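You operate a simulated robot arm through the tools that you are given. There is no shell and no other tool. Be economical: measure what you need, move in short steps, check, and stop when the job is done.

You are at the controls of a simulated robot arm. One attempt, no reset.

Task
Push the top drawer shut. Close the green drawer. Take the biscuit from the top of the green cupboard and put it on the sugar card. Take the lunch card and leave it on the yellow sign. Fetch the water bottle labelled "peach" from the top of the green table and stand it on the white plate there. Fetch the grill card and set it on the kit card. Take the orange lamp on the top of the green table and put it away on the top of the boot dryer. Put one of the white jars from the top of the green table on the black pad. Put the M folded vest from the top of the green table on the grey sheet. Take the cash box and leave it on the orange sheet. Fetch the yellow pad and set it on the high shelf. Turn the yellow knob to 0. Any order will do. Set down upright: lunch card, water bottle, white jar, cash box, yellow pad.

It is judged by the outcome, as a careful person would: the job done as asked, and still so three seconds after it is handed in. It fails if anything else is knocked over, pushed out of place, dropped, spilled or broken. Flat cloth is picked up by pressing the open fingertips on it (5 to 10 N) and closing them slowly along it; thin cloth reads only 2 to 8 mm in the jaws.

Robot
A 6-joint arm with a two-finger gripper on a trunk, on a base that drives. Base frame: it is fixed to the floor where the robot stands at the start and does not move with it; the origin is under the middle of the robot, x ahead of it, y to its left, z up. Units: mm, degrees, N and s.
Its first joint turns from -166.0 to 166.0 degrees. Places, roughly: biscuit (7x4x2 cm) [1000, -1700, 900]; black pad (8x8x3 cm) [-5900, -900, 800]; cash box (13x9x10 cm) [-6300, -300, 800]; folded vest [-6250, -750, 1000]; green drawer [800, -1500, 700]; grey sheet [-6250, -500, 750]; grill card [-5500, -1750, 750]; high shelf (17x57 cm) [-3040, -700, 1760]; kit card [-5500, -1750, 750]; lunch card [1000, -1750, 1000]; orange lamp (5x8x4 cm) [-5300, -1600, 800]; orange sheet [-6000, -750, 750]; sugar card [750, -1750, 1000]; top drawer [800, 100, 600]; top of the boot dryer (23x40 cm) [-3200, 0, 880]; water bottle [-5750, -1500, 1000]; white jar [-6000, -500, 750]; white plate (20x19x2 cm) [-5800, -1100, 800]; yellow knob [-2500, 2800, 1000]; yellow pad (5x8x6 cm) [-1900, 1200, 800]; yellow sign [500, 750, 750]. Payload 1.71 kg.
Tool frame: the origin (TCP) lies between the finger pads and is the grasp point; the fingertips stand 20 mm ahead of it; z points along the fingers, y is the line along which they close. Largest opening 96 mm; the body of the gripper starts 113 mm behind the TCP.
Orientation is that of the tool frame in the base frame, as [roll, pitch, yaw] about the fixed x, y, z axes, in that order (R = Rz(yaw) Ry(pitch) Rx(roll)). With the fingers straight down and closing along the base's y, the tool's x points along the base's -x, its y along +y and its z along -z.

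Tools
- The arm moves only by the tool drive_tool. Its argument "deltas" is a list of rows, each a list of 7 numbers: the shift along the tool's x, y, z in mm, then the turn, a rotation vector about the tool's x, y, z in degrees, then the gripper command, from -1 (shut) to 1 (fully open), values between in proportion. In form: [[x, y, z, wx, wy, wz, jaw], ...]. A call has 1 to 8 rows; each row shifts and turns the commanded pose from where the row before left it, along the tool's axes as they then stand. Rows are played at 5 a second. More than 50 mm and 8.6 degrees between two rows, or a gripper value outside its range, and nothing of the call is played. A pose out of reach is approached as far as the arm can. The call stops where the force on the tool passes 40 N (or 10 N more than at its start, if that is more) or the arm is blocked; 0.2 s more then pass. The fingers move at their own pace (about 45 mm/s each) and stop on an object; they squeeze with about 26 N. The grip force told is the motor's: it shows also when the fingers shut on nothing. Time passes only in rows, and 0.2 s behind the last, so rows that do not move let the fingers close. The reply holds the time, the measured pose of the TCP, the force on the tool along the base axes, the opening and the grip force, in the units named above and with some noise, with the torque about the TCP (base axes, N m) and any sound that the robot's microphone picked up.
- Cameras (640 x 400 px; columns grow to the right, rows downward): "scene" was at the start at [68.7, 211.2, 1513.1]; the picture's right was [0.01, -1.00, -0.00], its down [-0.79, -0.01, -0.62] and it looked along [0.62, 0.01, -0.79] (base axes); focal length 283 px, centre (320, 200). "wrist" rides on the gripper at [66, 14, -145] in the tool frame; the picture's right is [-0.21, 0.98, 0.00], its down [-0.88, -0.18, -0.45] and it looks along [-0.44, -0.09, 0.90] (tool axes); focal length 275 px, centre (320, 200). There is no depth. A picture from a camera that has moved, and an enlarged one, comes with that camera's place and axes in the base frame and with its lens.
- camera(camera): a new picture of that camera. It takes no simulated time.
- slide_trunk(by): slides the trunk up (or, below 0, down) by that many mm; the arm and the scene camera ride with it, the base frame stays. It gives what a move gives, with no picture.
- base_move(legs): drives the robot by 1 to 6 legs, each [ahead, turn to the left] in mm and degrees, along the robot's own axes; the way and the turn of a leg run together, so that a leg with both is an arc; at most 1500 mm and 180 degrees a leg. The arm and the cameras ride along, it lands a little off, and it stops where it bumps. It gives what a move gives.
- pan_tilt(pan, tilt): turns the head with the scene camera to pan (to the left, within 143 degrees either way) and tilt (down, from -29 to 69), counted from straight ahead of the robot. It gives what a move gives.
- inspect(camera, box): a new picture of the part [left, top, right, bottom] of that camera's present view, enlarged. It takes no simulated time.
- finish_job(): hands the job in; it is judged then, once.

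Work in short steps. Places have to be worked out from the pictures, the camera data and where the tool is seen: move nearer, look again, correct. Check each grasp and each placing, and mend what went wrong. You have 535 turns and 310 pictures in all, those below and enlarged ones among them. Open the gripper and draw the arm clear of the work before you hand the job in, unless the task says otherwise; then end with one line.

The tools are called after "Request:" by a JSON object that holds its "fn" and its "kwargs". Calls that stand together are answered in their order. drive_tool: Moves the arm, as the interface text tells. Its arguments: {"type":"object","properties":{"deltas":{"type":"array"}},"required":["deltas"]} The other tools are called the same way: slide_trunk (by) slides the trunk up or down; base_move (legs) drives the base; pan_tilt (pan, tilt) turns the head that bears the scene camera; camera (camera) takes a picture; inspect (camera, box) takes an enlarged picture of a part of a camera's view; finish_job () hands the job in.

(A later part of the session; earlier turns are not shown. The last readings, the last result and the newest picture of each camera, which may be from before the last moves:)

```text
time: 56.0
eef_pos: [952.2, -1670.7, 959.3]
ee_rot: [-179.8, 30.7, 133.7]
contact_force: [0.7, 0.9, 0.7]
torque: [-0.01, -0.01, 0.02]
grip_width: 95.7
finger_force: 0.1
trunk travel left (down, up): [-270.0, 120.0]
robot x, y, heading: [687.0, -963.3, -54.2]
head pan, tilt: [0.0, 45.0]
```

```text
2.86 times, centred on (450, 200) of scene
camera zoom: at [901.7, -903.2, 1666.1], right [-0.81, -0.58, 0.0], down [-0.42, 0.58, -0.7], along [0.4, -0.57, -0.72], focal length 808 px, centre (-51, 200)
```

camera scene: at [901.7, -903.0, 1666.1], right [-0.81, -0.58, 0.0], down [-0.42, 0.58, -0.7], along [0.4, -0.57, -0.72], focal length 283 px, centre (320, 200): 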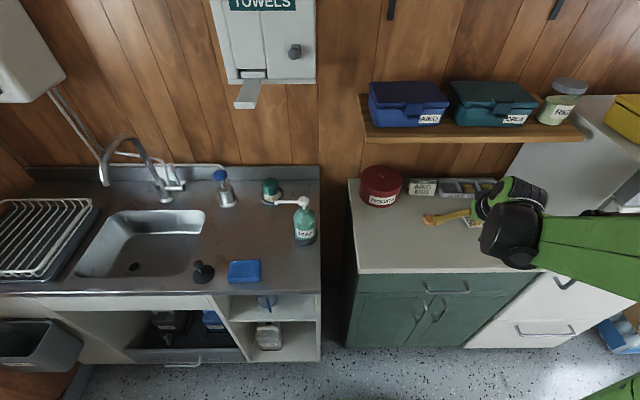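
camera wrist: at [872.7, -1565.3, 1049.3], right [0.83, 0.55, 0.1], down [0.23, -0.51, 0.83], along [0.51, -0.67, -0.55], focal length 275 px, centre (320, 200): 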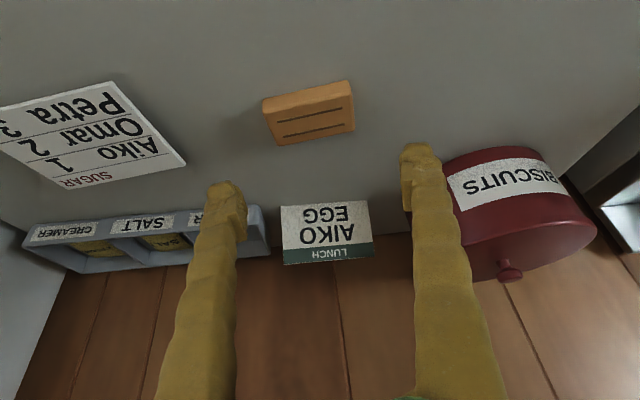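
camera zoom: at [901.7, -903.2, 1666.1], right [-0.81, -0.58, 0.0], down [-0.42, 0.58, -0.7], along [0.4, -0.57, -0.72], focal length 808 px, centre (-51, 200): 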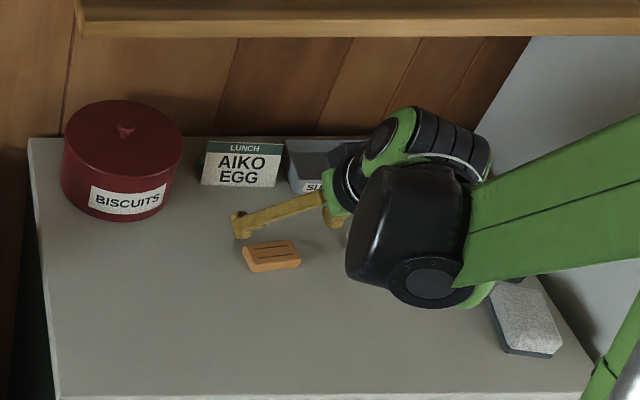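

Aligned. Descend straight to just above the cupboard top.

Request:
{"fn": "drive_tool", "kwargs": {"deltas": [[10.2, 0, 17.2, 0, 0, 0, 1], [10.2, 0, 17.2, 0, 0, 0, 1], [10.2, 0, 17.2, 0, 0, 0, 1]]}}

Request:
{"fn": "camera", "kwargs": {"camera": "wrist"}}

Request:
{"fn": "inspect", "kwargs": {"camera": "scene", "box": [380, 150, 520, 250]}}

```text
time: 56.8
eef_pos: [951.6, -1671.5, 898.2]
ee_rot: [-179.8, 30.6, 133.6]
contact_force: [0.2, 0.1, 0.2]
torque: [0.02, -0.02, 0.01]
grip_width: 95.8
finger_force: 0.1
trunk travel left (down, up): [-270.0, 120.0]
robot x, y, heading: [686.3, -963.4, -54.4]
head pan, tilt: [0.0, 45.0]
```

```text
275 pictures are left
camera wrist: at [872.4, -1566.3, 989.0], right [0.83, 0.55, 0.1], down [0.23, -0.51, 0.83], along [0.51, -0.67, -0.55], focal length 275 px, centre (320, 200)
```

wrist: 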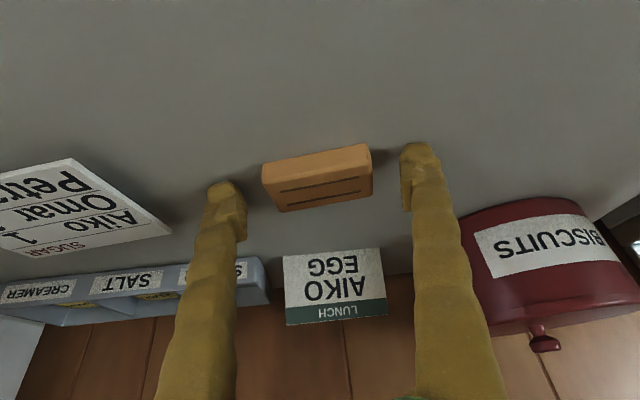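

```text
4.00 times, centred on (450, 200) of scene
camera zoom: at [901.9, -903.8, 1666.1], right [-0.81, -0.58, 0.0], down [-0.42, 0.58, -0.7], along [0.4, -0.57, -0.72], focal length 1131 px, centre (-200, 200)
```

zoom: 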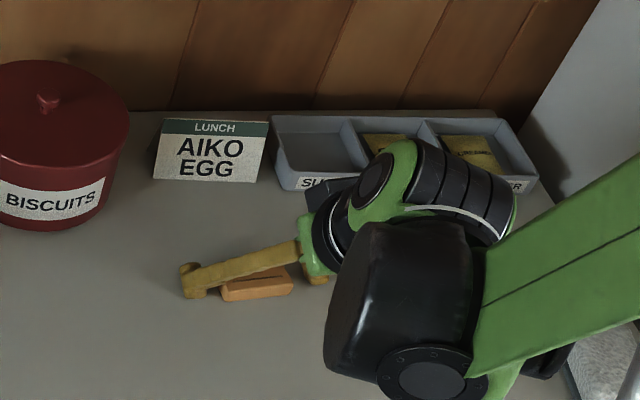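

Biscuit sits between the fingers. Feel for the surface with small steps.

Request:
{"fn": "drive_tool", "kwargs": {"deltas": [[1.3, 0, 2.2, 0, 0, 0, 1], [1.3, 0, 2.2, 0, 0, 0, 1], [1.3, 0, 2.2, 0, 0, 0, 1], [1.3, 0, 2.2, 0, 0, 0, 1]]}}

```text
time: 57.5
eef_pos: [943.9, -1658.9, 906.6]
ee_rot: [-179.8, 31.7, 133.8]
contact_force: [-0.9, 0.3, 0.2]
torque: [-0.07, -0.01, 0.01]
grip_width: 96.0
finger_force: 0.0
trunk travel left (down, up): [-270.0, 120.0]
robot x, y, heading: [688.7, -963.0, -54.8]
head pan, tilt: [0.0, 45.0]
stopped in row 3: the force on the tool passed its limit at 47 N (the readings are from after the stop); the commanded pose is now the measured one
```

Surface touched at TCP ≈ 892; the arm recoiled. Return to 896 and close on the biscuit.

Request:
{"fn": "drive_tool", "kwargs": {"deltas": [[-3.5, -1.2, 8.8, 0, 0, 0, 1], [-3.5, -1.2, 8.4, 0, 0, 0, 1], [0, 0, 0, 0, 0, 0, 0.4], [0, 0, 0, 0, 0, 0, 0.2], [0, 0, 0, 0, 0, 0, -0.3], [0, 0, 0, 0, 0, 0, -1], [0, 0, 0, 0, 0, 0, -1]]}}

Request:
{"fn": "camera", "kwargs": {"camera": "wrist"}}

```text
time: 58.6
eef_pos: [952.1, -1665.0, 899.8]
ee_rot: [-179.9, 32.2, 133.9]
contact_force: [0.3, -0.4, 0.3]
torque: [0.09, 0.05, 0.02]
grip_width: 61.3
finger_force: 15.7
trunk travel left (down, up): [-270.0, 120.0]
robot x, y, heading: [686.9, -963.9, -54.4]
head pan, tilt: [0.0, 45.0]
stopped in row 5: the force on the tool passed its limit at 42 N (the readings are from after the stop); the commanded pose is now the measured one
```

```text
273 pictures are left
camera wrist: at [871.2, -1558.9, 988.0], right [0.83, 0.55, 0.11], down [0.22, -0.49, 0.84], along [0.52, -0.68, -0.53], focal length 275 px, centre (320, 200)
```

wrist: 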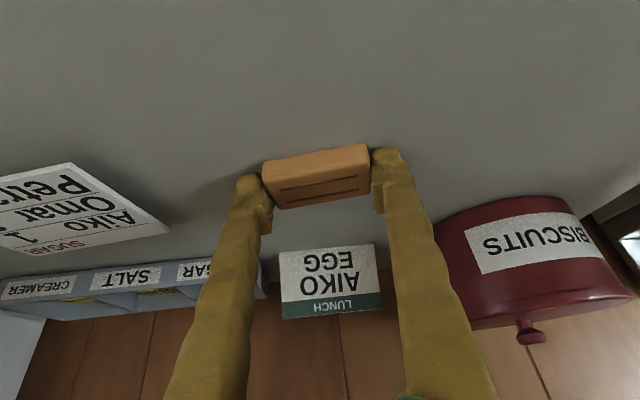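

Fingers are on the biscuit at 61 mm. Continue closing, then lift.

Request:
{"fn": "drive_tool", "kwargs": {"deltas": [[0, 0, 0, 0, 0, 0, -1], [0, 0, 0, 0, 0, 0, -1]]}}

Request:
{"fn": "drive_tool", "kwargs": {"deltas": [[-10.5, 0, -17, 0, 0, 0, -1], [-10.5, 0, -17, 0, 0, 0, -1], [-10.5, 0, -17, 0, 0, 0, -1], [-10.5, 0, -17, 0, 0, 0, -1]]}}

Request:
{"fn": "camera", "kwargs": {"camera": "wrist"}}

```text
time: 59.2
eef_pos: [951.1, -1663.2, 902.5]
ee_rot: [-179.9, 32.4, 133.9]
contact_force: [-0.1, -0.4, -0.3]
torque: [0.01, -0.01, -0.02]
grip_width: 60.7
finger_force: 25.5
trunk travel left (down, up): [-270.0, 120.0]
robot x, y, heading: [688.5, -963.3, -54.1]
head pan, tilt: [0.0, 45.0]
```

```text
time: 60.2
eef_pos: [950.7, -1662.8, 983.7]
ee_rot: [-179.8, 32.4, 133.9]
contact_force: [-0.6, -0.5, -1.1]
torque: [0.0, 0.01, -0.02]
grip_width: 60.5
finger_force: 26.0
trunk travel left (down, up): [-270.0, 120.0]
robot x, y, heading: [687.8, -963.0, -54.2]
head pan, tilt: [0.0, 45.0]
```

```text
272 pictures are left
camera wrist: at [868.9, -1555.8, 1070.0], right [0.83, 0.55, 0.11], down [0.22, -0.49, 0.85], along [0.52, -0.68, -0.52], focal length 275 px, centre (320, 200)
```

wrist: 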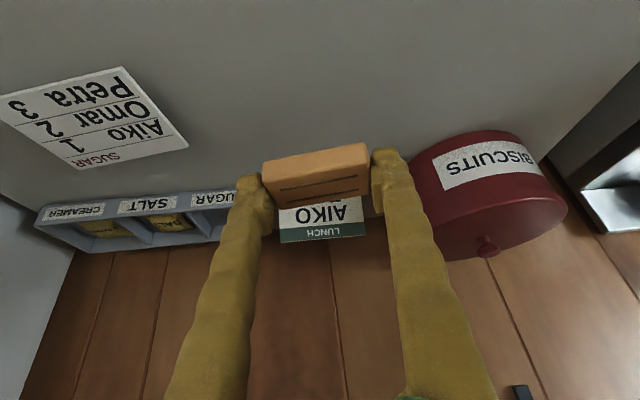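

Biscuit is held. The sugar card centre is about (821, -1792), long side parallel to the biscuit already. Move sideways over it.

Request:
{"fn": "drive_tool", "kwargs": {"deltas": [[3, -36.6, 3.8, 0, 0, 0, -1], [3, -36.6, 3.8, 0, 0, 0, -1], [3, -36.6, 3.8, 0, 0, 0, -1], [3, -36.6, 3.8, 0, 0, 0, -1], [3, -36.6, 3.8, 0, 0, 0, -1]]}}

Request:
{"fn": "camera", "kwargs": {"camera": "wrist"}}

```text
time: 61.5
eef_pos: [816.6, -1787.6, 959.8]
ee_rot: [-179.9, 32.4, 133.9]
contact_force: [-0.1, -0.1, -0.6]
torque: [-0.02, -0.01, -0.03]
grip_width: 60.6
finger_force: 25.7
trunk travel left (down, up): [-270.0, 120.0]
robot x, y, heading: [686.4, -963.1, -54.2]
head pan, tilt: [0.0, 45.0]
```

```text
271 pictures are left
camera wrist: at [735.1, -1680.9, 1045.5], right [0.83, 0.55, 0.11], down [0.22, -0.49, 0.85], along [0.52, -0.68, -0.52], focal length 275 px, centre (320, 200)
```

wrist: 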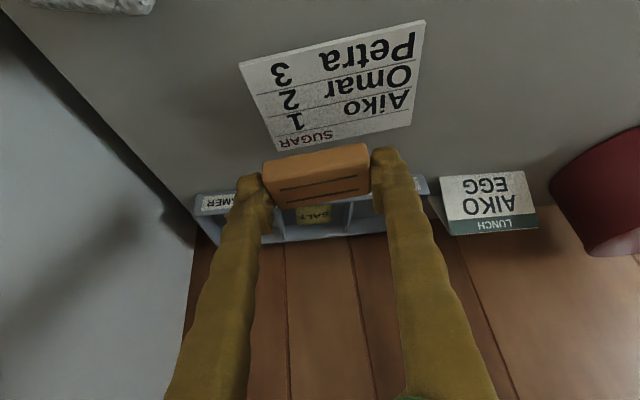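

Card centre looks about 14 mm further along the tool's +y. Correct and descend most of the way, then look.

Request:
{"fn": "drive_tool", "kwargs": {"deltas": [[7, 5, 11.3, 0, 0, 0, -1], [7, 5, 11.3, 0, 0, 0, -1], [7, 4, 11.3, 0, 0, 0, -1]]}}

Request:
{"fn": "camera", "kwargs": {"camera": "wrist"}}

Request:
{"fn": "inspect", "kwargs": {"camera": "scene", "box": [400, 150, 540, 250]}}

```text
time: 62.2
eef_pos: [828.0, -1777.1, 918.6]
ee_rot: [-179.7, 32.4, 133.9]
contact_force: [0.2, 0.6, -0.1]
torque: [-0.04, 0.01, 0.0]
grip_width: 60.3
finger_force: 26.2
trunk travel left (down, up): [-270.0, 120.0]
robot x, y, heading: [688.1, -963.4, -54.4]
head pan, tilt: [0.0, 45.0]
```

```text
270 pictures are left
camera wrist: at [746.2, -1671.1, 1006.1], right [0.83, 0.55, 0.11], down [0.22, -0.49, 0.85], along [0.52, -0.68, -0.52], focal length 275 px, centre (320, 200)
```

wrist: 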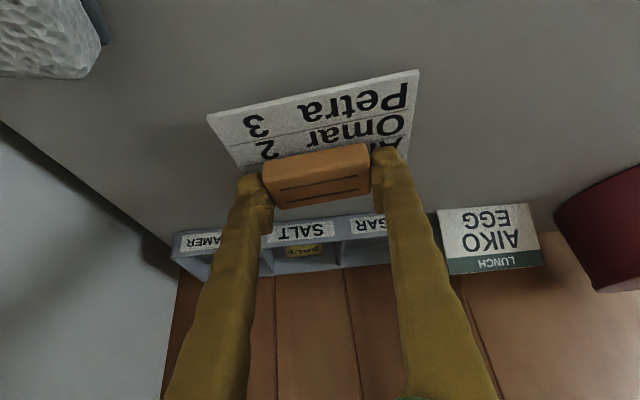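

```text
4.00 times, centred on (470, 200) of scene
camera zoom: at [901.6, -903.1, 1666.2], right [-0.81, -0.58, 0.0], down [-0.42, 0.58, -0.7], along [0.41, -0.57, -0.72], focal length 1131 px, centre (-280, 200)
```

zoom: 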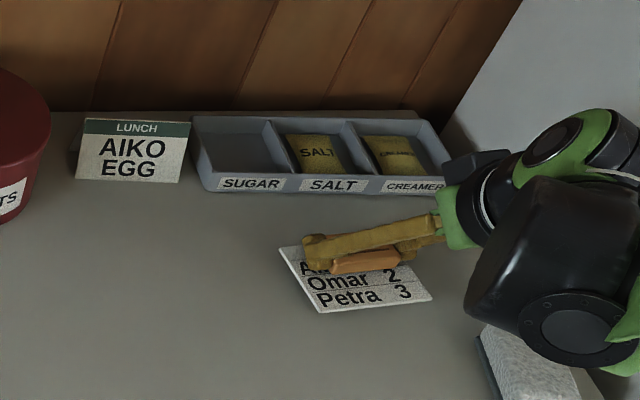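

Biscuit is centred over the card. Lower it gently until contact.

Request:
{"fn": "drive_tool", "kwargs": {"deltas": [[3.2, 0, 5.1, 0, 0, 0, -1], [2.1, 0, 3.4, 0, 0, 0, -1], [1.1, 0, 1.7, 0, 0, 0, -1]]}}

Request:
{"fn": "camera", "kwargs": {"camera": "wrist"}}

Request:
{"fn": "inspect", "kwargs": {"camera": "scene", "box": [400, 150, 540, 250]}}

```text
time: 62.8
eef_pos: [819.0, -1765.7, 926.3]
ee_rot: [-179.5, 33.5, 133.8]
contact_force: [-0.7, 0.1, 0.5]
torque: [-0.04, -0.01, -0.03]
grip_width: 60.7
finger_force: 26.1
trunk travel left (down, up): [-270.0, 120.0]
robot x, y, heading: [687.7, -960.8, -54.3]
head pan, tilt: [0.0, 45.0]
stopped in row 2: the force on the tool passed its limit at 47 N (the readings are from after the stop); the commanded pose is now the measured one
```

```text
268 pictures are left
camera wrist: at [736.9, -1657.4, 1010.1], right [0.83, 0.55, 0.11], down [0.2, -0.47, 0.86], along [0.52, -0.69, -0.51], focal length 275 px, centre (320, 200)
```

wrist: 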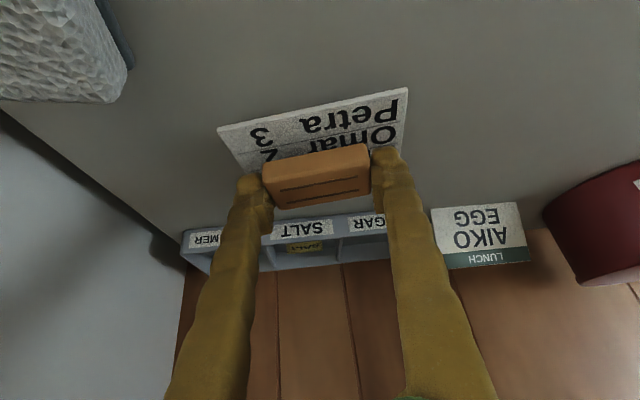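

```text
4.00 times, centred on (470, 200) of scene
camera zoom: at [900.7, -900.6, 1666.1], right [-0.81, -0.58, 0.0], down [-0.42, 0.58, -0.7], along [0.41, -0.57, -0.72], focal length 1131 px, centre (-280, 200)
```

zoom: 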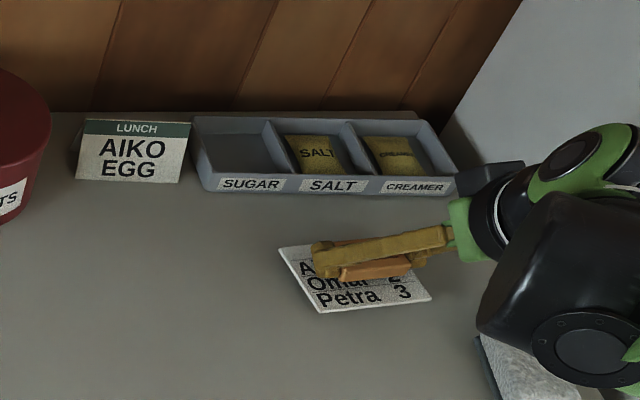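

Contact came at about z≈909 with recoil. Go back to just above, levelling by 1°, then use finer steps.

Request:
{"fn": "drive_tool", "kwargs": {"deltas": [[-3.8, -0.8, 11.5, 0, 1.1, 0, -1], [-3.8, -0.8, 11.5, 0, 0, 0, -1], [0, 0, 0, 0, 0, 0, -1]]}}

Request:
{"fn": "drive_tool", "kwargs": {"deltas": [[0.5, 0, 0.85, 0, 0, 0, -1], [0.5, 0, 0.85, 0, 0, 0, -1], [0.5, 0, 0.85, 0, 0, 0, -1]]}}

```text
time: 63.4
eef_pos: [822.2, -1769.1, 924.0]
ee_rot: [-179.5, 33.3, 133.9]
contact_force: [0.4, 0.3, -0.4]
torque: [-0.03, 0.01, 0.0]
grip_width: 60.6
finger_force: 25.6
trunk travel left (down, up): [-270.0, 120.0]
robot x, y, heading: [689.9, -961.2, -54.2]
head pan, tilt: [0.0, 45.0]
stopped in row 3: the force on the tool passed its limit at 49 N (the readings are from after the stop); the commanded pose is now the measured one
```

```text
time: 64.2
eef_pos: [822.6, -1770.5, 920.3]
ee_rot: [-179.6, 33.2, 133.9]
contact_force: [-0.5, -0.6, -0.7]
torque: [-0.02, 0.02, 0.01]
grip_width: 60.8
finger_force: 25.6
trunk travel left (down, up): [-270.0, 120.0]
robot x, y, heading: [689.4, -962.8, -54.3]
head pan, tilt: [0.0, 45.0]
```

Contact recurs near z≈911 (card thickness included). Go to ~913 in fine steps and check before releasing.

Request:
{"fn": "drive_tool", "kwargs": {"deltas": [[-3.3, 0, 6.5, 0, 0, 0, -1], [-3.3, 0, 6.5, 0, 0, 0, -1]]}}

Request:
{"fn": "inspect", "kwargs": {"camera": "scene", "box": [430, 170, 510, 230]}}

```text
time: 64.8
eef_pos: [828.6, -1778.0, 915.3]
ee_rot: [-179.4, 33.3, 133.9]
contact_force: [-5.5, 9.4, 35.2]
torque: [0.71, 0.12, 0.1]
grip_width: 60.4
finger_force: 26.1
trunk travel left (down, up): [-270.0, 120.0]
robot x, y, heading: [689.7, -962.5, -54.3]
head pan, tilt: [0.0, 45.0]
```

```text
6.67 times, centred on (470, 200) of scene
camera zoom: at [900.7, -899.9, 1666.6], right [-0.81, -0.58, 0.0], down [-0.42, 0.58, -0.7], along [0.41, -0.57, -0.72], focal length 1885 px, centre (-680, 200)
```

zoom: 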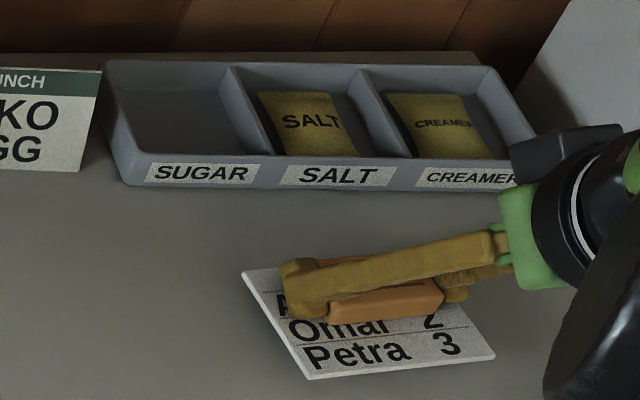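

In contact (35 N), with the near edge touching first. I'll relieve slightly, restore the original pitch, and open.

Request:
{"fn": "drive_tool", "kwargs": {"deltas": [[-1.5, 0, -2.5, 0, 2, 0, -1], [0, 0, 0, 0, 0, 0, -1]]}}

Request:
{"fn": "camera", "kwargs": {"camera": "wrist"}}

```text
time: 65.4
eef_pos: [831.3, -1778.7, 915.1]
ee_rot: [-179.5, 31.3, 133.9]
contact_force: [-0.6, -0.9, 12.1]
torque: [-0.07, -0.21, -0.06]
grip_width: 60.7
finger_force: 26.0
trunk travel left (down, up): [-270.0, 120.0]
robot x, y, heading: [688.2, -965.3, -54.4]
head pan, tilt: [0.0, 45.0]
```

```text
265 pictures are left
camera wrist: at [751.6, -1673.2, 1005.5], right [0.83, 0.55, 0.1], down [0.23, -0.5, 0.84], along [0.51, -0.67, -0.54], focal length 275 px, centre (320, 200)
```

wrist: 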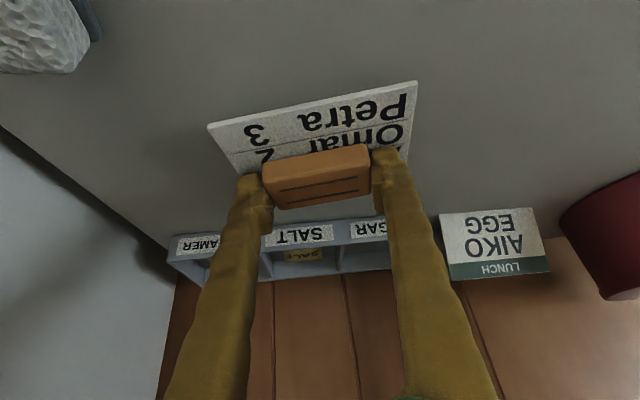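

Light contact, flat. Open to release.

Request:
{"fn": "drive_tool", "kwargs": {"deltas": [[0, 0, 0, 0, 0, 0, -0.2], [0, 0, 0, 0, 0, 0, 0.2], [0, 0, 0, 0, 0, 0, 0.6], [0, 0, 0, 0, 0, 0, 1], [0, 0, 0, 0, 0, 0, 1]]}}

Request:
{"fn": "camera", "kwargs": {"camera": "wrist"}}

```text
time: 66.6
eef_pos: [831.9, -1779.3, 915.2]
ee_rot: [-179.5, 31.2, 133.9]
contact_force: [-0.1, 0.9, 0.4]
torque: [0.0, -0.01, 0.01]
grip_width: 95.8
finger_force: 0.0
trunk travel left (down, up): [-270.0, 120.0]
robot x, y, heading: [688.1, -965.1, -54.6]
head pan, tilt: [0.0, 45.0]
```

```text
264 pictures are left
camera wrist: at [751.6, -1673.4, 1005.3], right [0.83, 0.55, 0.1], down [0.23, -0.5, 0.84], along [0.51, -0.67, -0.54], focal length 275 px, centre (320, 200)
```

wrist: 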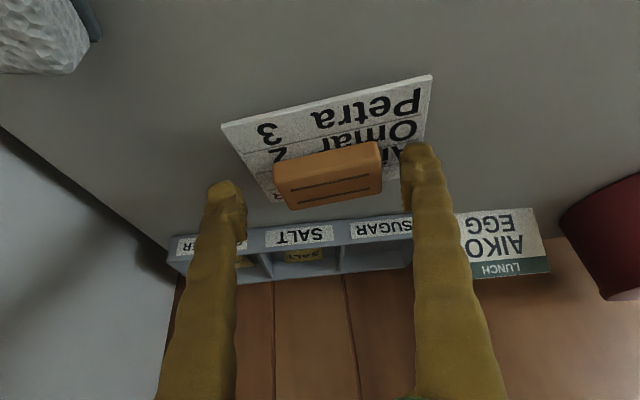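

Released on the card. Withdraw upward and view.

Request:
{"fn": "drive_tool", "kwargs": {"deltas": [[-10, 0, -17, 0, 0, 0, 1], [-16, 0, -27, 0, 0, 0, 1], [-16, 0, -27, 0, 0, 0, 1], [-16, 30, -27, 0, 0, 0, 1]]}}

Request:
{"fn": "camera", "kwargs": {"camera": "wrist"}}

Request:
{"fn": "inspect", "kwargs": {"camera": "scene", "box": [390, 150, 550, 250]}}

```text
time: 67.6
eef_pos: [852.6, -1757.3, 1030.2]
ee_rot: [-179.7, 31.1, 133.8]
contact_force: [0.3, 0.2, -0.3]
torque: [0.01, -0.07, 0.03]
grip_width: 96.2
finger_force: 0.0
trunk travel left (down, up): [-270.0, 120.0]
robot x, y, heading: [682.1, -961.8, -54.6]
head pan, tilt: [0.0, 45.0]
```

```text
263 pictures are left
camera wrist: at [773.1, -1650.9, 1120.0], right [0.83, 0.55, 0.1], down [0.23, -0.5, 0.84], along [0.51, -0.67, -0.54], focal length 275 px, centre (320, 200)
```

wrist: 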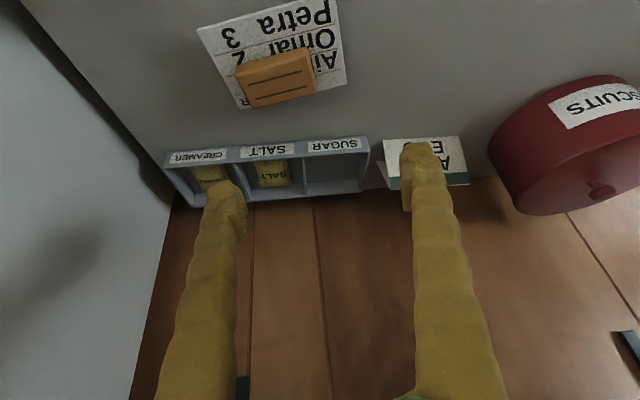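

```text
4.00 times, centred on (470, 200) of scene
camera zoom: at [900.9, -903.8, 1666.3], right [-0.81, -0.58, 0.0], down [-0.42, 0.58, -0.7], along [0.41, -0.56, -0.72], focal length 1131 px, centre (-280, 200)
```

zoom: 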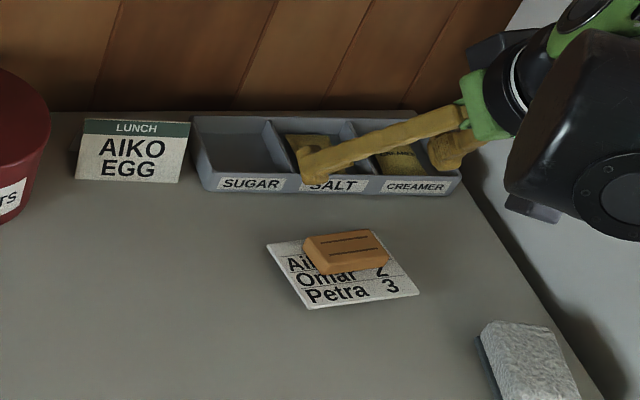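

Biscuit rests on the sugar card. Now examine the lunch card's shape.

Request:
{"fn": "inspect", "kwargs": {"camera": "scene", "box": [400, 165, 470, 210]}}

Request:
{"fn": "drive_tool", "kwargs": {"deltas": [[0, -40, 0, 0, 0, 0, 1], [0, -40, 0, 0, 0, 0, 1]]}}

Request:
{"fn": "inspect", "kwargs": {"camera": "wrist", "box": [400, 80, 640, 230]}}

```text
8.89 times, centred on (435, 188) of scene
camera zoom: at [900.9, -903.8, 1666.3], right [-0.81, -0.58, 0.0], down [-0.42, 0.58, -0.7], along [0.41, -0.56, -0.72], focal length 2513 px, centre (-702, 311)
```

zoom: 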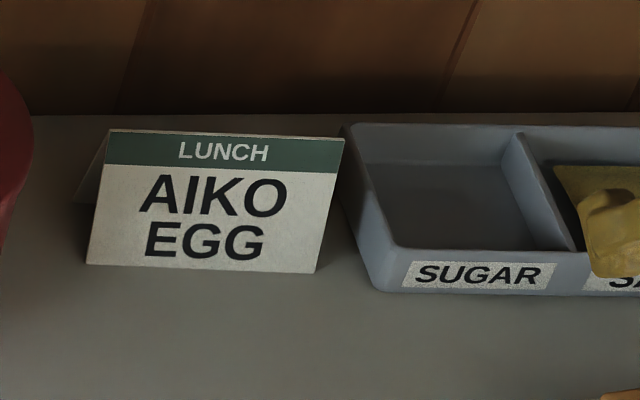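

```text
time: 68.2
eef_pos: [793.8, -1812.5, 1030.3]
ee_rot: [-179.5, 31.2, 133.9]
contact_force: [0.7, -0.2, 0.5]
torque: [0.01, -0.01, 0.0]
grip_width: 95.9
finger_force: 0.1
trunk travel left (down, up): [-270.0, 120.0]
robot x, y, heading: [687.0, -962.8, -54.3]
head pan, tilt: [0.0, 45.0]
```

```text
2.67 times, centred on (520, 155) of wrist
camera zoom: at [714.8, -1706.0, 1119.7], right [0.83, 0.55, 0.1], down [0.23, -0.5, 0.84], along [0.51, -0.67, -0.54], focal length 734 px, centre (-213, 320)
```

zoom: 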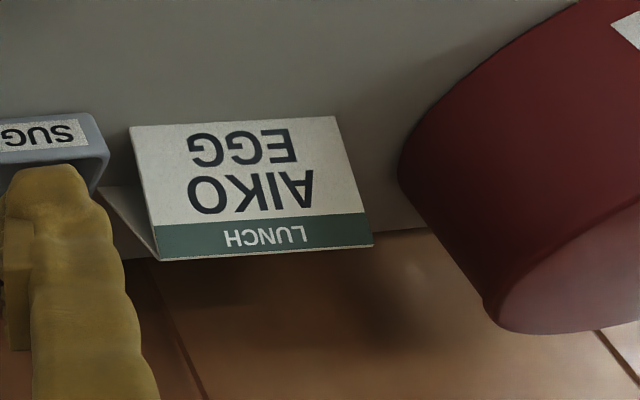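

It's a tent card (ridge z≈936, 100 mm long, under the wall shelf). I must pinch across the ridge with the tool leaning sideways below the shelf. First retract and look at the shelf's height properly.

Request:
{"fn": "drive_tool", "kwargs": {"deltas": [[40, 0, 0, 0, 7.8, 0, 1], [45, 0, 0, 0, 7.8, 0, 1], [45, 0, 0, 0, 7.8, 0, 1], [45, 0, 0, 0, 7.8, 0, 1], [45, 0, 0, 0, 0, 8, 1], [0, 0, -45, 0, 0, 0, 1]]}}

Request:
{"fn": "camera", "kwargs": {"camera": "scene"}}

```text
time: 69.6
eef_pos: [649.3, -1660.7, 1019.7]
ee_rot: [-179.6, -0.1, 125.6]
contact_force: [-0.2, -0.4, 0.7]
torque: [0.03, -0.06, -0.02]
grip_width: 96.0
finger_force: 0.0
trunk travel left (down, up): [-270.0, 120.0]
robot x, y, heading: [686.5, -964.6, -54.4]
head pan, tilt: [0.0, 45.0]
```

```text
259 pictures are left
camera scene: at [900.8, -902.9, 1666.3], right [-0.81, -0.58, 0.0], down [-0.42, 0.58, -0.7], along [0.41, -0.57, -0.72], focal length 283 px, centre (320, 200)
```

scene: 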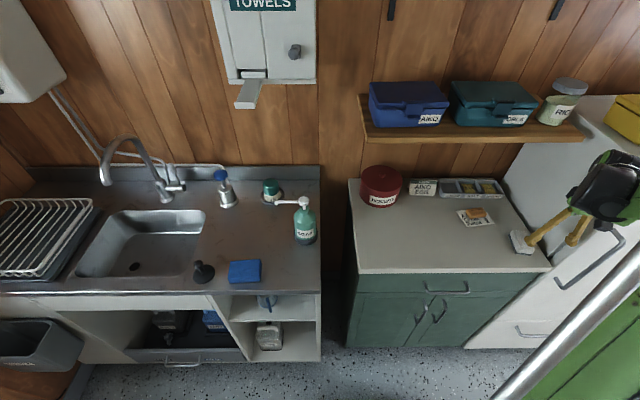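

Shelf underside ≈ z 1220, front edge at f≈732 (robot-forward). Plan: nudge the left end of the tent card backward (low push) to rotate it ~35°, so I can pinch it from the right-front below the shelf. First tilt 45°, close, and shift left.

Request:
{"fn": "drive_tool", "kwargs": {"deltas": [[0, 36, 0, 0, 0, 0, -1], [0, 36, 0, 0, 0, 0, -1], [0, 36, 0, 0, -9, 0, -1], [0, 36, 0, 0, -8.5, 0, -1], [0, 36, 0, 0, -8.5, 0, -1], [0, 36, 0, 0, -8.5, 0, -1], [0, 36, 0, 0, -8.5, 0, -1], [0, 36, 0, 0, 0, 0, -1]]}}

```text
refused: row 3 steps farther than a row can; nothing moved
```

Request:
{"fn": "drive_tool", "kwargs": {"deltas": [[0, 36, 0, 0, 0, 0, -1], [0, 36, 0, 0, -2, 0, -1], [0, 36, 0, 0, -8.5, 0, -1], [0, 36, 0, 0, -8.5, 0, -1], [0, 36, 0, 0, -8.5, 0, -1], [0, 36, 0, 0, -8.5, 0, -1], [0, 36, 0, 0, -8.5, 0, -1], [0, 36, 0, 0, 0, 0, -1]]}}

Request:
{"fn": "camera", "kwargs": {"camera": "wrist"}}

```text
time: 71.4
eef_pos: [885.8, -1492.7, 1016.0]
ee_rot: [-179.6, 44.6, 126.0]
contact_force: [1.2, -0.1, -0.3]
torque: [0.03, -0.04, 0.03]
grip_width: 0.0
finger_force: 26.2
trunk travel left (down, up): [-270.0, 120.0]
robot x, y, heading: [688.3, -964.9, -54.3]
head pan, tilt: [0.0, 45.0]
```

```text
258 pictures are left
camera wrist: at [811.1, -1362.5, 1072.7], right [0.88, 0.45, 0.14], down [0.04, -0.36, 0.93], along [0.47, -0.82, -0.33], focal length 275 px, centre (320, 200)
```

wrist: 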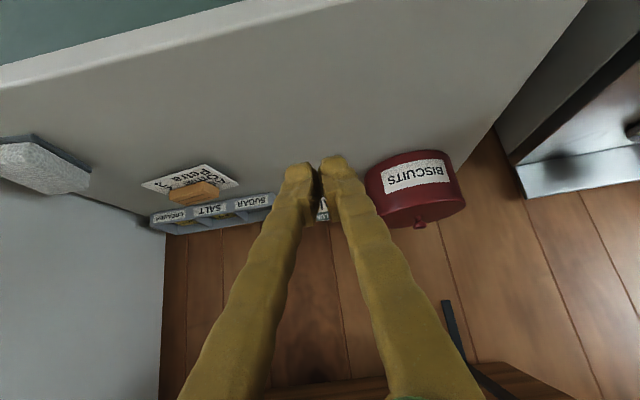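

Request:
{"fn": "drive_tool", "kwargs": {"deltas": [[-24.3, -0.7, 40.8, 0, 0, 0, -1], [-24.3, -0.7, 40.8, 0, 0, 0, -1], [-24.3, -0.7, 40.8, 0, 0, 0, -1], [-24.3, -0.7, 40.8, 0, 0, 0, -1], [-24.3, -0.7, 40.8, 0, 0, 0, -1]]}}

Request:
{"fn": "camera", "kwargs": {"camera": "wrist"}}

Request:
{"fn": "inspect", "kwargs": {"camera": "scene", "box": [340, 70, 600, 250]}}

```text
time: 72.6
eef_pos: [1015.3, -1682.3, 953.8]
ee_rot: [-179.4, 44.6, 126.0]
contact_force: [0.4, 0.4, 0.3]
torque: [0.01, -0.02, -0.01]
grip_width: 0.1
finger_force: 26.2
trunk travel left (down, up): [-270.0, 120.0]
robot x, y, heading: [688.2, -963.0, -54.7]
head pan, tilt: [0.0, 45.0]
```

```text
257 pictures are left
camera wrist: at [941.0, -1552.9, 1011.4], right [0.88, 0.45, 0.14], down [0.04, -0.36, 0.93], along [0.47, -0.82, -0.33], focal length 275 px, centre (320, 200)
```

wrist: 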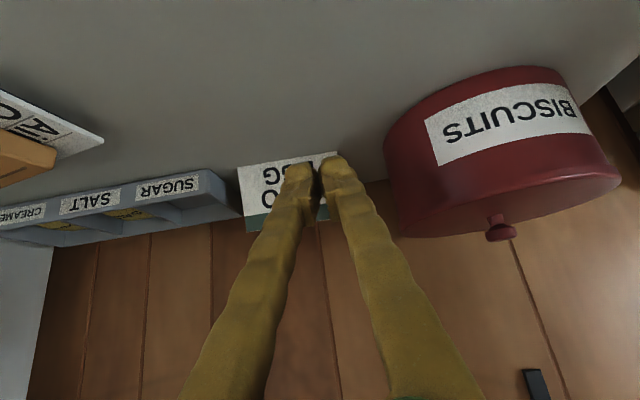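

```text
2.22 times, centred on (470, 160) of scene
camera zoom: at [901.7, -903.2, 1666.1], right [-0.81, -0.58, 0.0], down [-0.42, 0.58, -0.7], along [0.41, -0.57, -0.72], focal length 628 px, centre (-13, 289)
```

zoom: 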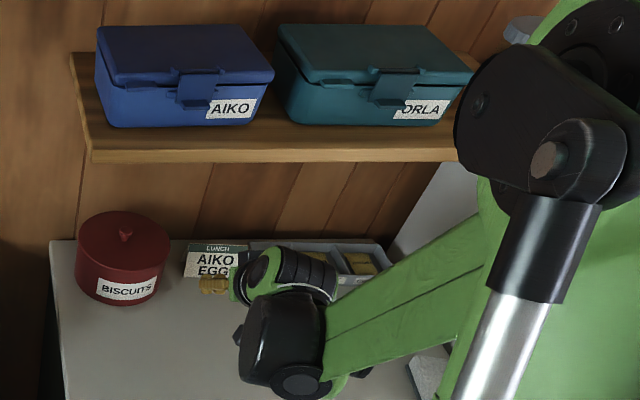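

Lower to low height in front of the card's left end, then approach.

Request:
{"fn": "drive_tool", "kwargs": {"deltas": [[19, 0, 19.2, 0, 0, 0, -1], [19, 0, 19.2, 0, 0, 0, -1], [-21, 0, 20.7, 0, 0, 0, -1], [-21, 0, 20.7, 0, 0, 0, -1]]}}

Request:
{"fn": "camera", "kwargs": {"camera": "wrist"}}

```text
time: 73.6
eef_pos: [1049.7, -1728.7, 900.9]
ee_rot: [-179.5, 44.6, 126.0]
contact_force: [-1.2, -0.2, -0.2]
torque: [0.01, -0.01, 0.01]
grip_width: 0.0
finger_force: 26.1
trunk travel left (down, up): [-270.0, 120.0]
robot x, y, heading: [686.4, -962.0, -54.1]
head pan, tilt: [0.0, 45.0]
```

```text
255 pictures are left
camera wrist: at [975.2, -1600.3, 958.3], right [0.88, 0.45, 0.14], down [0.04, -0.36, 0.93], along [0.47, -0.82, -0.33], focal length 275 px, centre (320, 200)
```

wrist: 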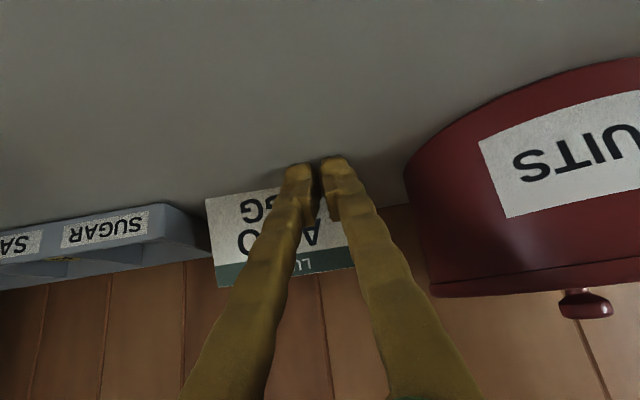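

Fingers are in front of the card's left end. Push slowly.

Request:
{"fn": "drive_tool", "kwargs": {"deltas": [[-7, 0, 7, 0, 0, 0, -1], [-7, 0, 7, 0, 0, 0, -1], [-7, 0, 7, 0, 0, 0, -1], [-7, 0, 7, 0, 0, 0, -1], [-7, 0, 7, 0, 0, 0, -1]]}}

Request:
{"fn": "camera", "kwargs": {"camera": "wrist"}}

```text
time: 74.8
eef_pos: [1078.0, -1771.1, 901.2]
ee_rot: [-179.4, 44.5, 126.0]
contact_force: [0.6, 0.3, -0.2]
torque: [0.0, 0.0, 0.01]
grip_width: 0.0
finger_force: 25.8
trunk travel left (down, up): [-270.0, 120.0]
robot x, y, heading: [686.8, -962.5, -54.2]
head pan, tilt: [0.0, 45.0]
```

```text
254 pictures are left
camera wrist: at [1003.5, -1641.0, 958.1], right [0.88, 0.45, 0.14], down [0.04, -0.36, 0.93], along [0.47, -0.82, -0.33], focal length 275 px, centre (320, 200)
```

wrist: 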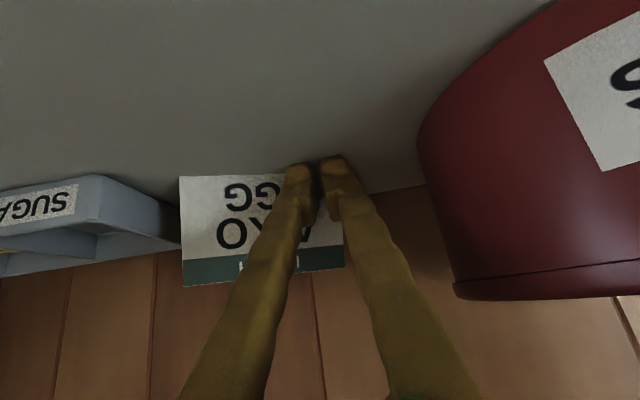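

It is rotating. Continue.

Request:
{"fn": "drive_tool", "kwargs": {"deltas": [[-7, 0, 7, 0, 0, 0, -1], [-7, 0, 7, 0, 0, 0, -1], [-7, 0, 7, 0, 0, 0, -1]]}}

Request:
{"fn": "camera", "kwargs": {"camera": "wrist"}}

```text
time: 75.6
eef_pos: [1095.1, -1795.0, 899.7]
ee_rot: [-179.4, 44.5, 126.0]
contact_force: [-0.1, 0.5, 0.0]
torque: [-0.02, -0.03, 0.02]
grip_width: 0.0
finger_force: 25.8
trunk travel left (down, up): [-270.0, 120.0]
robot x, y, heading: [686.8, -966.2, -54.3]
head pan, tilt: [0.0, 45.0]
```

```text
253 pictures are left
camera wrist: at [1021.3, -1665.5, 957.8], right [0.88, 0.45, 0.14], down [0.04, -0.36, 0.93], along [0.47, -0.82, -0.33], focal length 275 px, centre (320, 200)
```

wrist: 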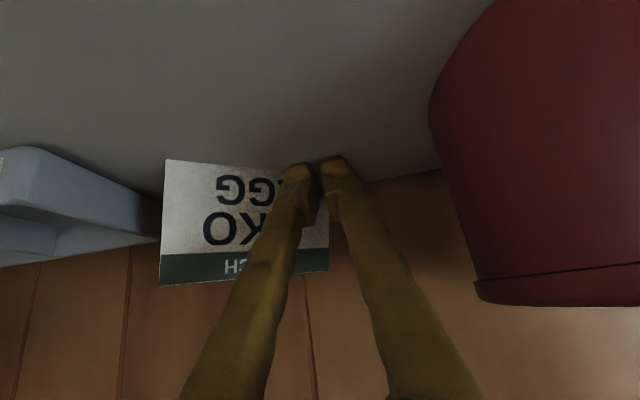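

The card has turned ~33° (ridge now about along base x). Back away, raise, and re-measure.

Request:
{"fn": "drive_tool", "kwargs": {"deltas": [[28, 0, -28, 0, 0, 0, -1], [28, 0, -28, 0, 0, 0, -1], [0, 0, -40, 0, 0, 0, -1], [0, -45, 0, 0, 0, 0, -0.1], [0, -45, -20, 0, 0, 0, -0.1], [0, -45, -20, 0, 0, 0, -0.1]]}}

Request:
{"fn": "camera", "kwargs": {"camera": "wrist"}}

Request:
{"fn": "inspect", "kwargs": {"camera": "scene", "box": [370, 150, 510, 240]}}

```text
time: 77.0
eef_pos: [907.0, -1762.9, 959.6]
ee_rot: [-179.4, 44.6, 126.0]
contact_force: [0.1, 0.3, -0.5]
torque: [0.0, -0.01, 0.02]
grip_width: 43.2
finger_force: 0.0
trunk travel left (down, up): [-270.0, 120.0]
robot x, y, heading: [684.9, -965.6, -54.5]
head pan, tilt: [0.0, 45.0]
```

```text
252 pictures are left
camera wrist: at [832.5, -1633.2, 1015.7], right [0.88, 0.45, 0.14], down [0.04, -0.36, 0.93], along [0.47, -0.82, -0.33], focal length 275 px, centre (320, 200)
```

wrist: 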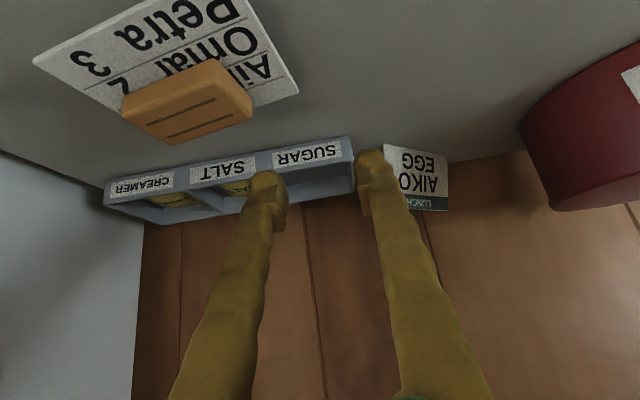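

```text
4.44 times, centred on (440, 195) of scene
camera zoom: at [901.6, -902.9, 1666.2], right [-0.81, -0.58, 0.0], down [-0.42, 0.58, -0.7], along [0.41, -0.57, -0.72], focal length 1256 px, centre (-213, 222)
```

zoom: 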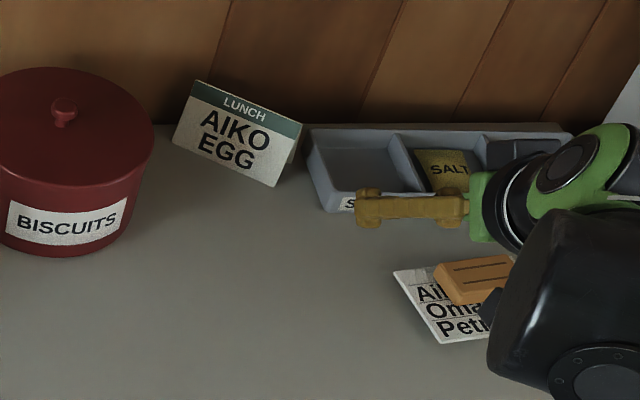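

Card ridge is now along base x at y≈-1842, x 1024–1121, z 936. Rotate the tool to yaw 180, tilt 55°, in the free space in front.

Request:
{"fn": "drive_tool", "kwargs": {"deltas": [[0, 0, 0, -5.4, 0, -5.5, -0.1], [0, 0, 0, -5.4, 0, -5.5, -0.1], [0, 0, 0, -5.4, 0, -5.5, -0.1], [0, 0, 0, -5.4, 0, -5.5, -0.1], [0, 0, 0, -5.4, 0, -5.5, -0.1], [0, 0, 0, -5.4, 0, -5.5, -0.1], [0, 0, 0, -5.4, 0, -5.5, -0.1], [0, 0, 0, 0, -5.2, 0, -0.1]]}}

Request:
{"fn": "camera", "kwargs": {"camera": "wrist"}}

Request:
{"fn": "inspect", "kwargs": {"camera": "scene", "box": [340, 70, 640, 280]}}

```text
time: 78.8
eef_pos: [908.3, -1764.4, 959.9]
ee_rot: [-179.5, 49.5, -180.0]
contact_force: [-0.1, -0.1, -0.2]
torque: [-0.02, 0.0, 0.02]
grip_width: 43.0
finger_force: 0.0
trunk travel left (down, up): [-270.0, 120.0]
robot x, y, heading: [688.6, -964.4, -54.5]
head pan, tilt: [0.0, 45.0]
```

```text
250 pictures are left
camera wrist: at [755.6, -1747.7, 1003.4], right [0.14, 0.98, 0.15], down [0.23, -0.18, 0.96], along [0.96, -0.1, -0.25], focal length 275 px, centre (320, 200)
```

wrist: 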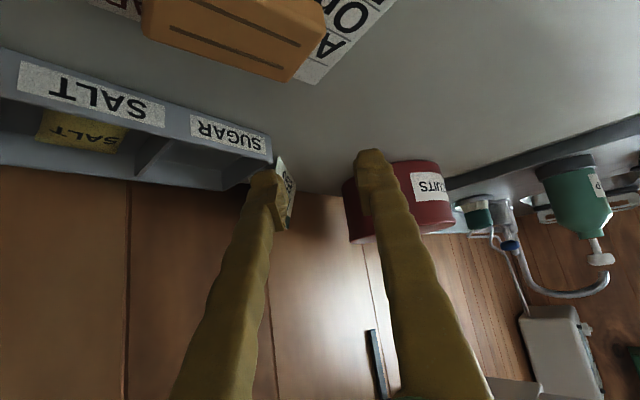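

```text
1.90 times, centred on (490, 175) of scene
camera zoom: at [902.1, -903.5, 1666.1], right [-0.81, -0.58, 0.0], down [-0.42, 0.58, -0.7], along [0.41, -0.57, -0.72], focal length 538 px, centre (-4, 248)
```

zoom: 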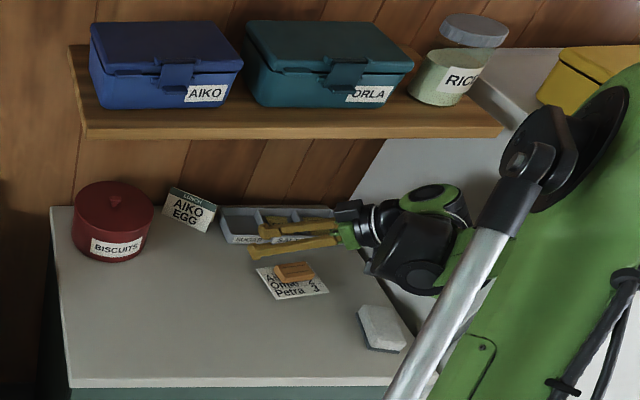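

Reachable. Add the last 5.5° tilt and move in front of the card's right end, low under the shelf.

Request:
{"fn": "drive_tool", "kwargs": {"deltas": [[0, 0, 0, 0, -5.5, 0, -0.1], [-4.8, -39, 19.9, 0, 0, 0, -0.1], [-4.8, -39, 19.9, 0, 0, 0, -0.1]]}}

Request:
{"fn": "camera", "kwargs": {"camera": "wrist"}}

Request:
{"fn": "inspect", "kwargs": {"camera": "scene", "box": [340, 70, 640, 280]}}

```text
time: 79.6
eef_pos: [945.1, -1842.2, 944.2]
ee_rot: [-179.5, 54.9, -180.0]
contact_force: [0.3, 0.8, 0.0]
torque: [0.04, 0.02, 0.03]
grip_width: 43.4
finger_force: 0.0
trunk travel left (down, up): [-270.0, 120.0]
robot x, y, heading: [689.9, -964.6, -54.6]
head pan, tilt: [0.0, 45.0]
```

```text
248 pictures are left
camera wrist: at [788.2, -1825.9, 973.6], right [0.13, 0.98, 0.16], down [0.14, -0.18, 0.97], along [0.98, -0.1, -0.16], focal length 275 px, centre (320, 200)
```

wrist: 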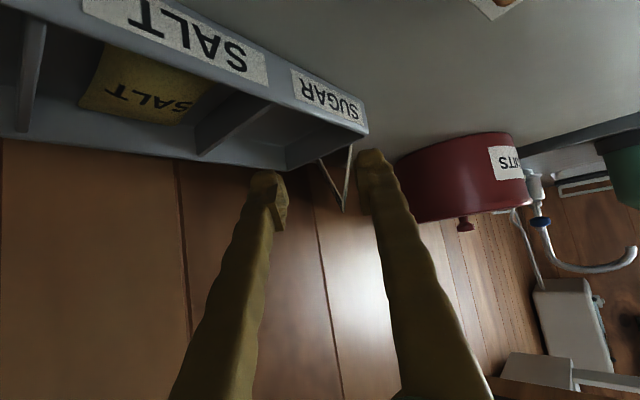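

```text
1.90 times, centred on (490, 175) of scene
camera zoom: at [901.8, -903.4, 1666.1], right [-0.81, -0.58, 0.0], down [-0.42, 0.58, -0.7], along [0.41, -0.57, -0.72], focal length 538 px, centre (-4, 248)
```

zoom: 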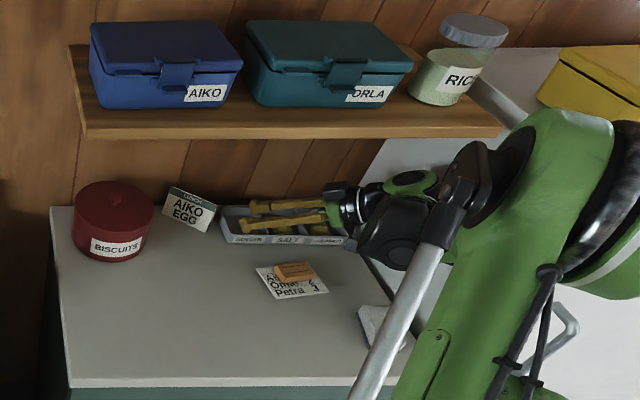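

Looking along the ridge, the tent sits between the finger lines. Advance along x with a slight left correction, in two stages.

Request:
{"fn": "drive_tool", "kwargs": {"deltas": [[-12.2, 1.3, 23.5, 0, 0, 0, -0.1], [-12.2, 1.3, 23.5, 0, 0, 0, -0.1]]}}

Request:
{"fn": "camera", "kwargs": {"camera": "wrist"}}

Request:
{"fn": "inspect", "kwargs": {"camera": "scene", "box": [340, 100, 540, 240]}}

```text
time: 80.2
eef_pos: [998.7, -1839.1, 937.9]
ee_rot: [-179.5, 54.9, 180.0]
contact_force: [-1.1, 0.5, 0.4]
torque: [0.01, 0.0, 0.0]
grip_width: 43.3
finger_force: 0.1
trunk travel left (down, up): [-270.0, 120.0]
robot x, y, heading: [685.3, -960.4, -54.2]
head pan, tilt: [0.0, 45.0]
```

```text
246 pictures are left
camera wrist: at [841.2, -1823.5, 966.5], right [0.13, 0.98, 0.16], down [0.14, -0.18, 0.97], along [0.98, -0.1, -0.16], focal length 275 px, centre (320, 200)
```

wrist: 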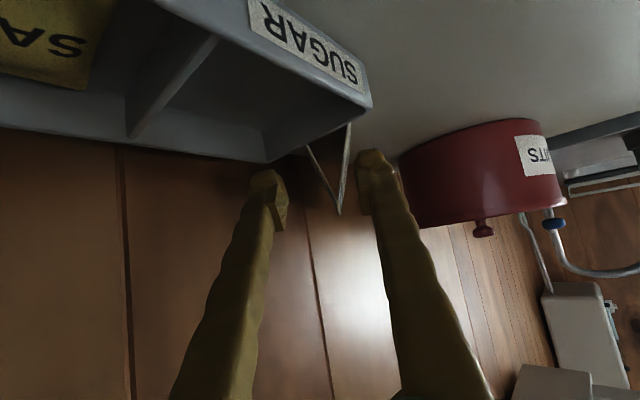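

```text
2.86 times, centred on (440, 170) of scene
camera zoom: at [901.6, -903.5, 1666.2], right [-0.81, -0.58, 0.0], down [-0.42, 0.58, -0.7], along [0.41, -0.57, -0.72], focal length 808 px, centre (-23, 286)
```

zoom: 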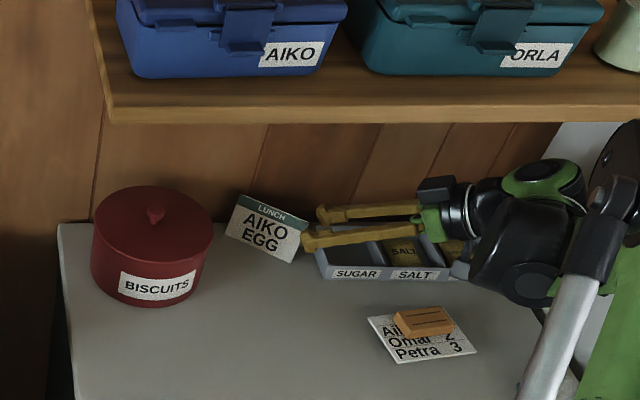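

Shift +8 mm in y and continue the last 45 mm, slightly lower.

Request:
{"fn": "drive_tool", "kwargs": {"deltas": [[0, 8, 0, 0, 0, 0, -0.1], [-5.3, 0, 14.6, 0, 0, 0, -0.1], [-5.3, 0, 14.6, 0, 0, 0, -0.1], [-5.3, 0, 14.6, 0, 0, 0, -0.1]]}}

Request:
{"fn": "camera", "kwargs": {"camera": "wrist"}}

Request:
{"fn": "inspect", "kwargs": {"camera": "scene", "box": [370, 120, 510, 220]}}

```text
time: 81.2
eef_pos: [1041.5, -1832.1, 926.3]
ee_rot: [-179.5, 54.9, 179.9]
contact_force: [-0.1, -0.1, -0.4]
torque: [0.01, 0.0, -0.01]
grip_width: 43.4
finger_force: 0.1
trunk travel left (down, up): [-270.0, 120.0]
robot x, y, heading: [686.0, -959.5, -54.6]
head pan, tilt: [0.0, 45.0]
```

```text
244 pictures are left
camera wrist: at [885.6, -1815.7, 955.3], right [0.13, 0.98, 0.16], down [0.14, -0.18, 0.97], along [0.98, -0.1, -0.16], focal length 275 px, centre (320, 200)
```

wrist: 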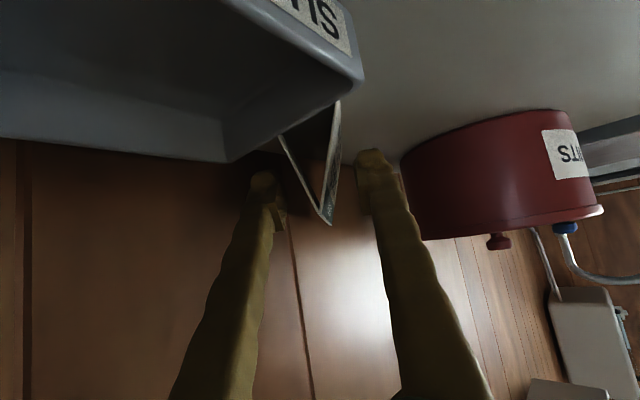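

```text
4.00 times, centred on (440, 170) of scene
camera zoom: at [901.8, -903.3, 1666.2], right [-0.81, -0.58, 0.0], down [-0.42, 0.58, -0.7], along [0.41, -0.57, -0.72], focal length 1131 px, centre (-160, 320)
```

zoom: 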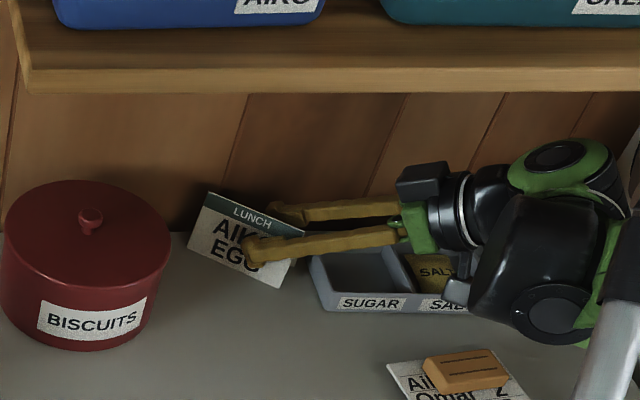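

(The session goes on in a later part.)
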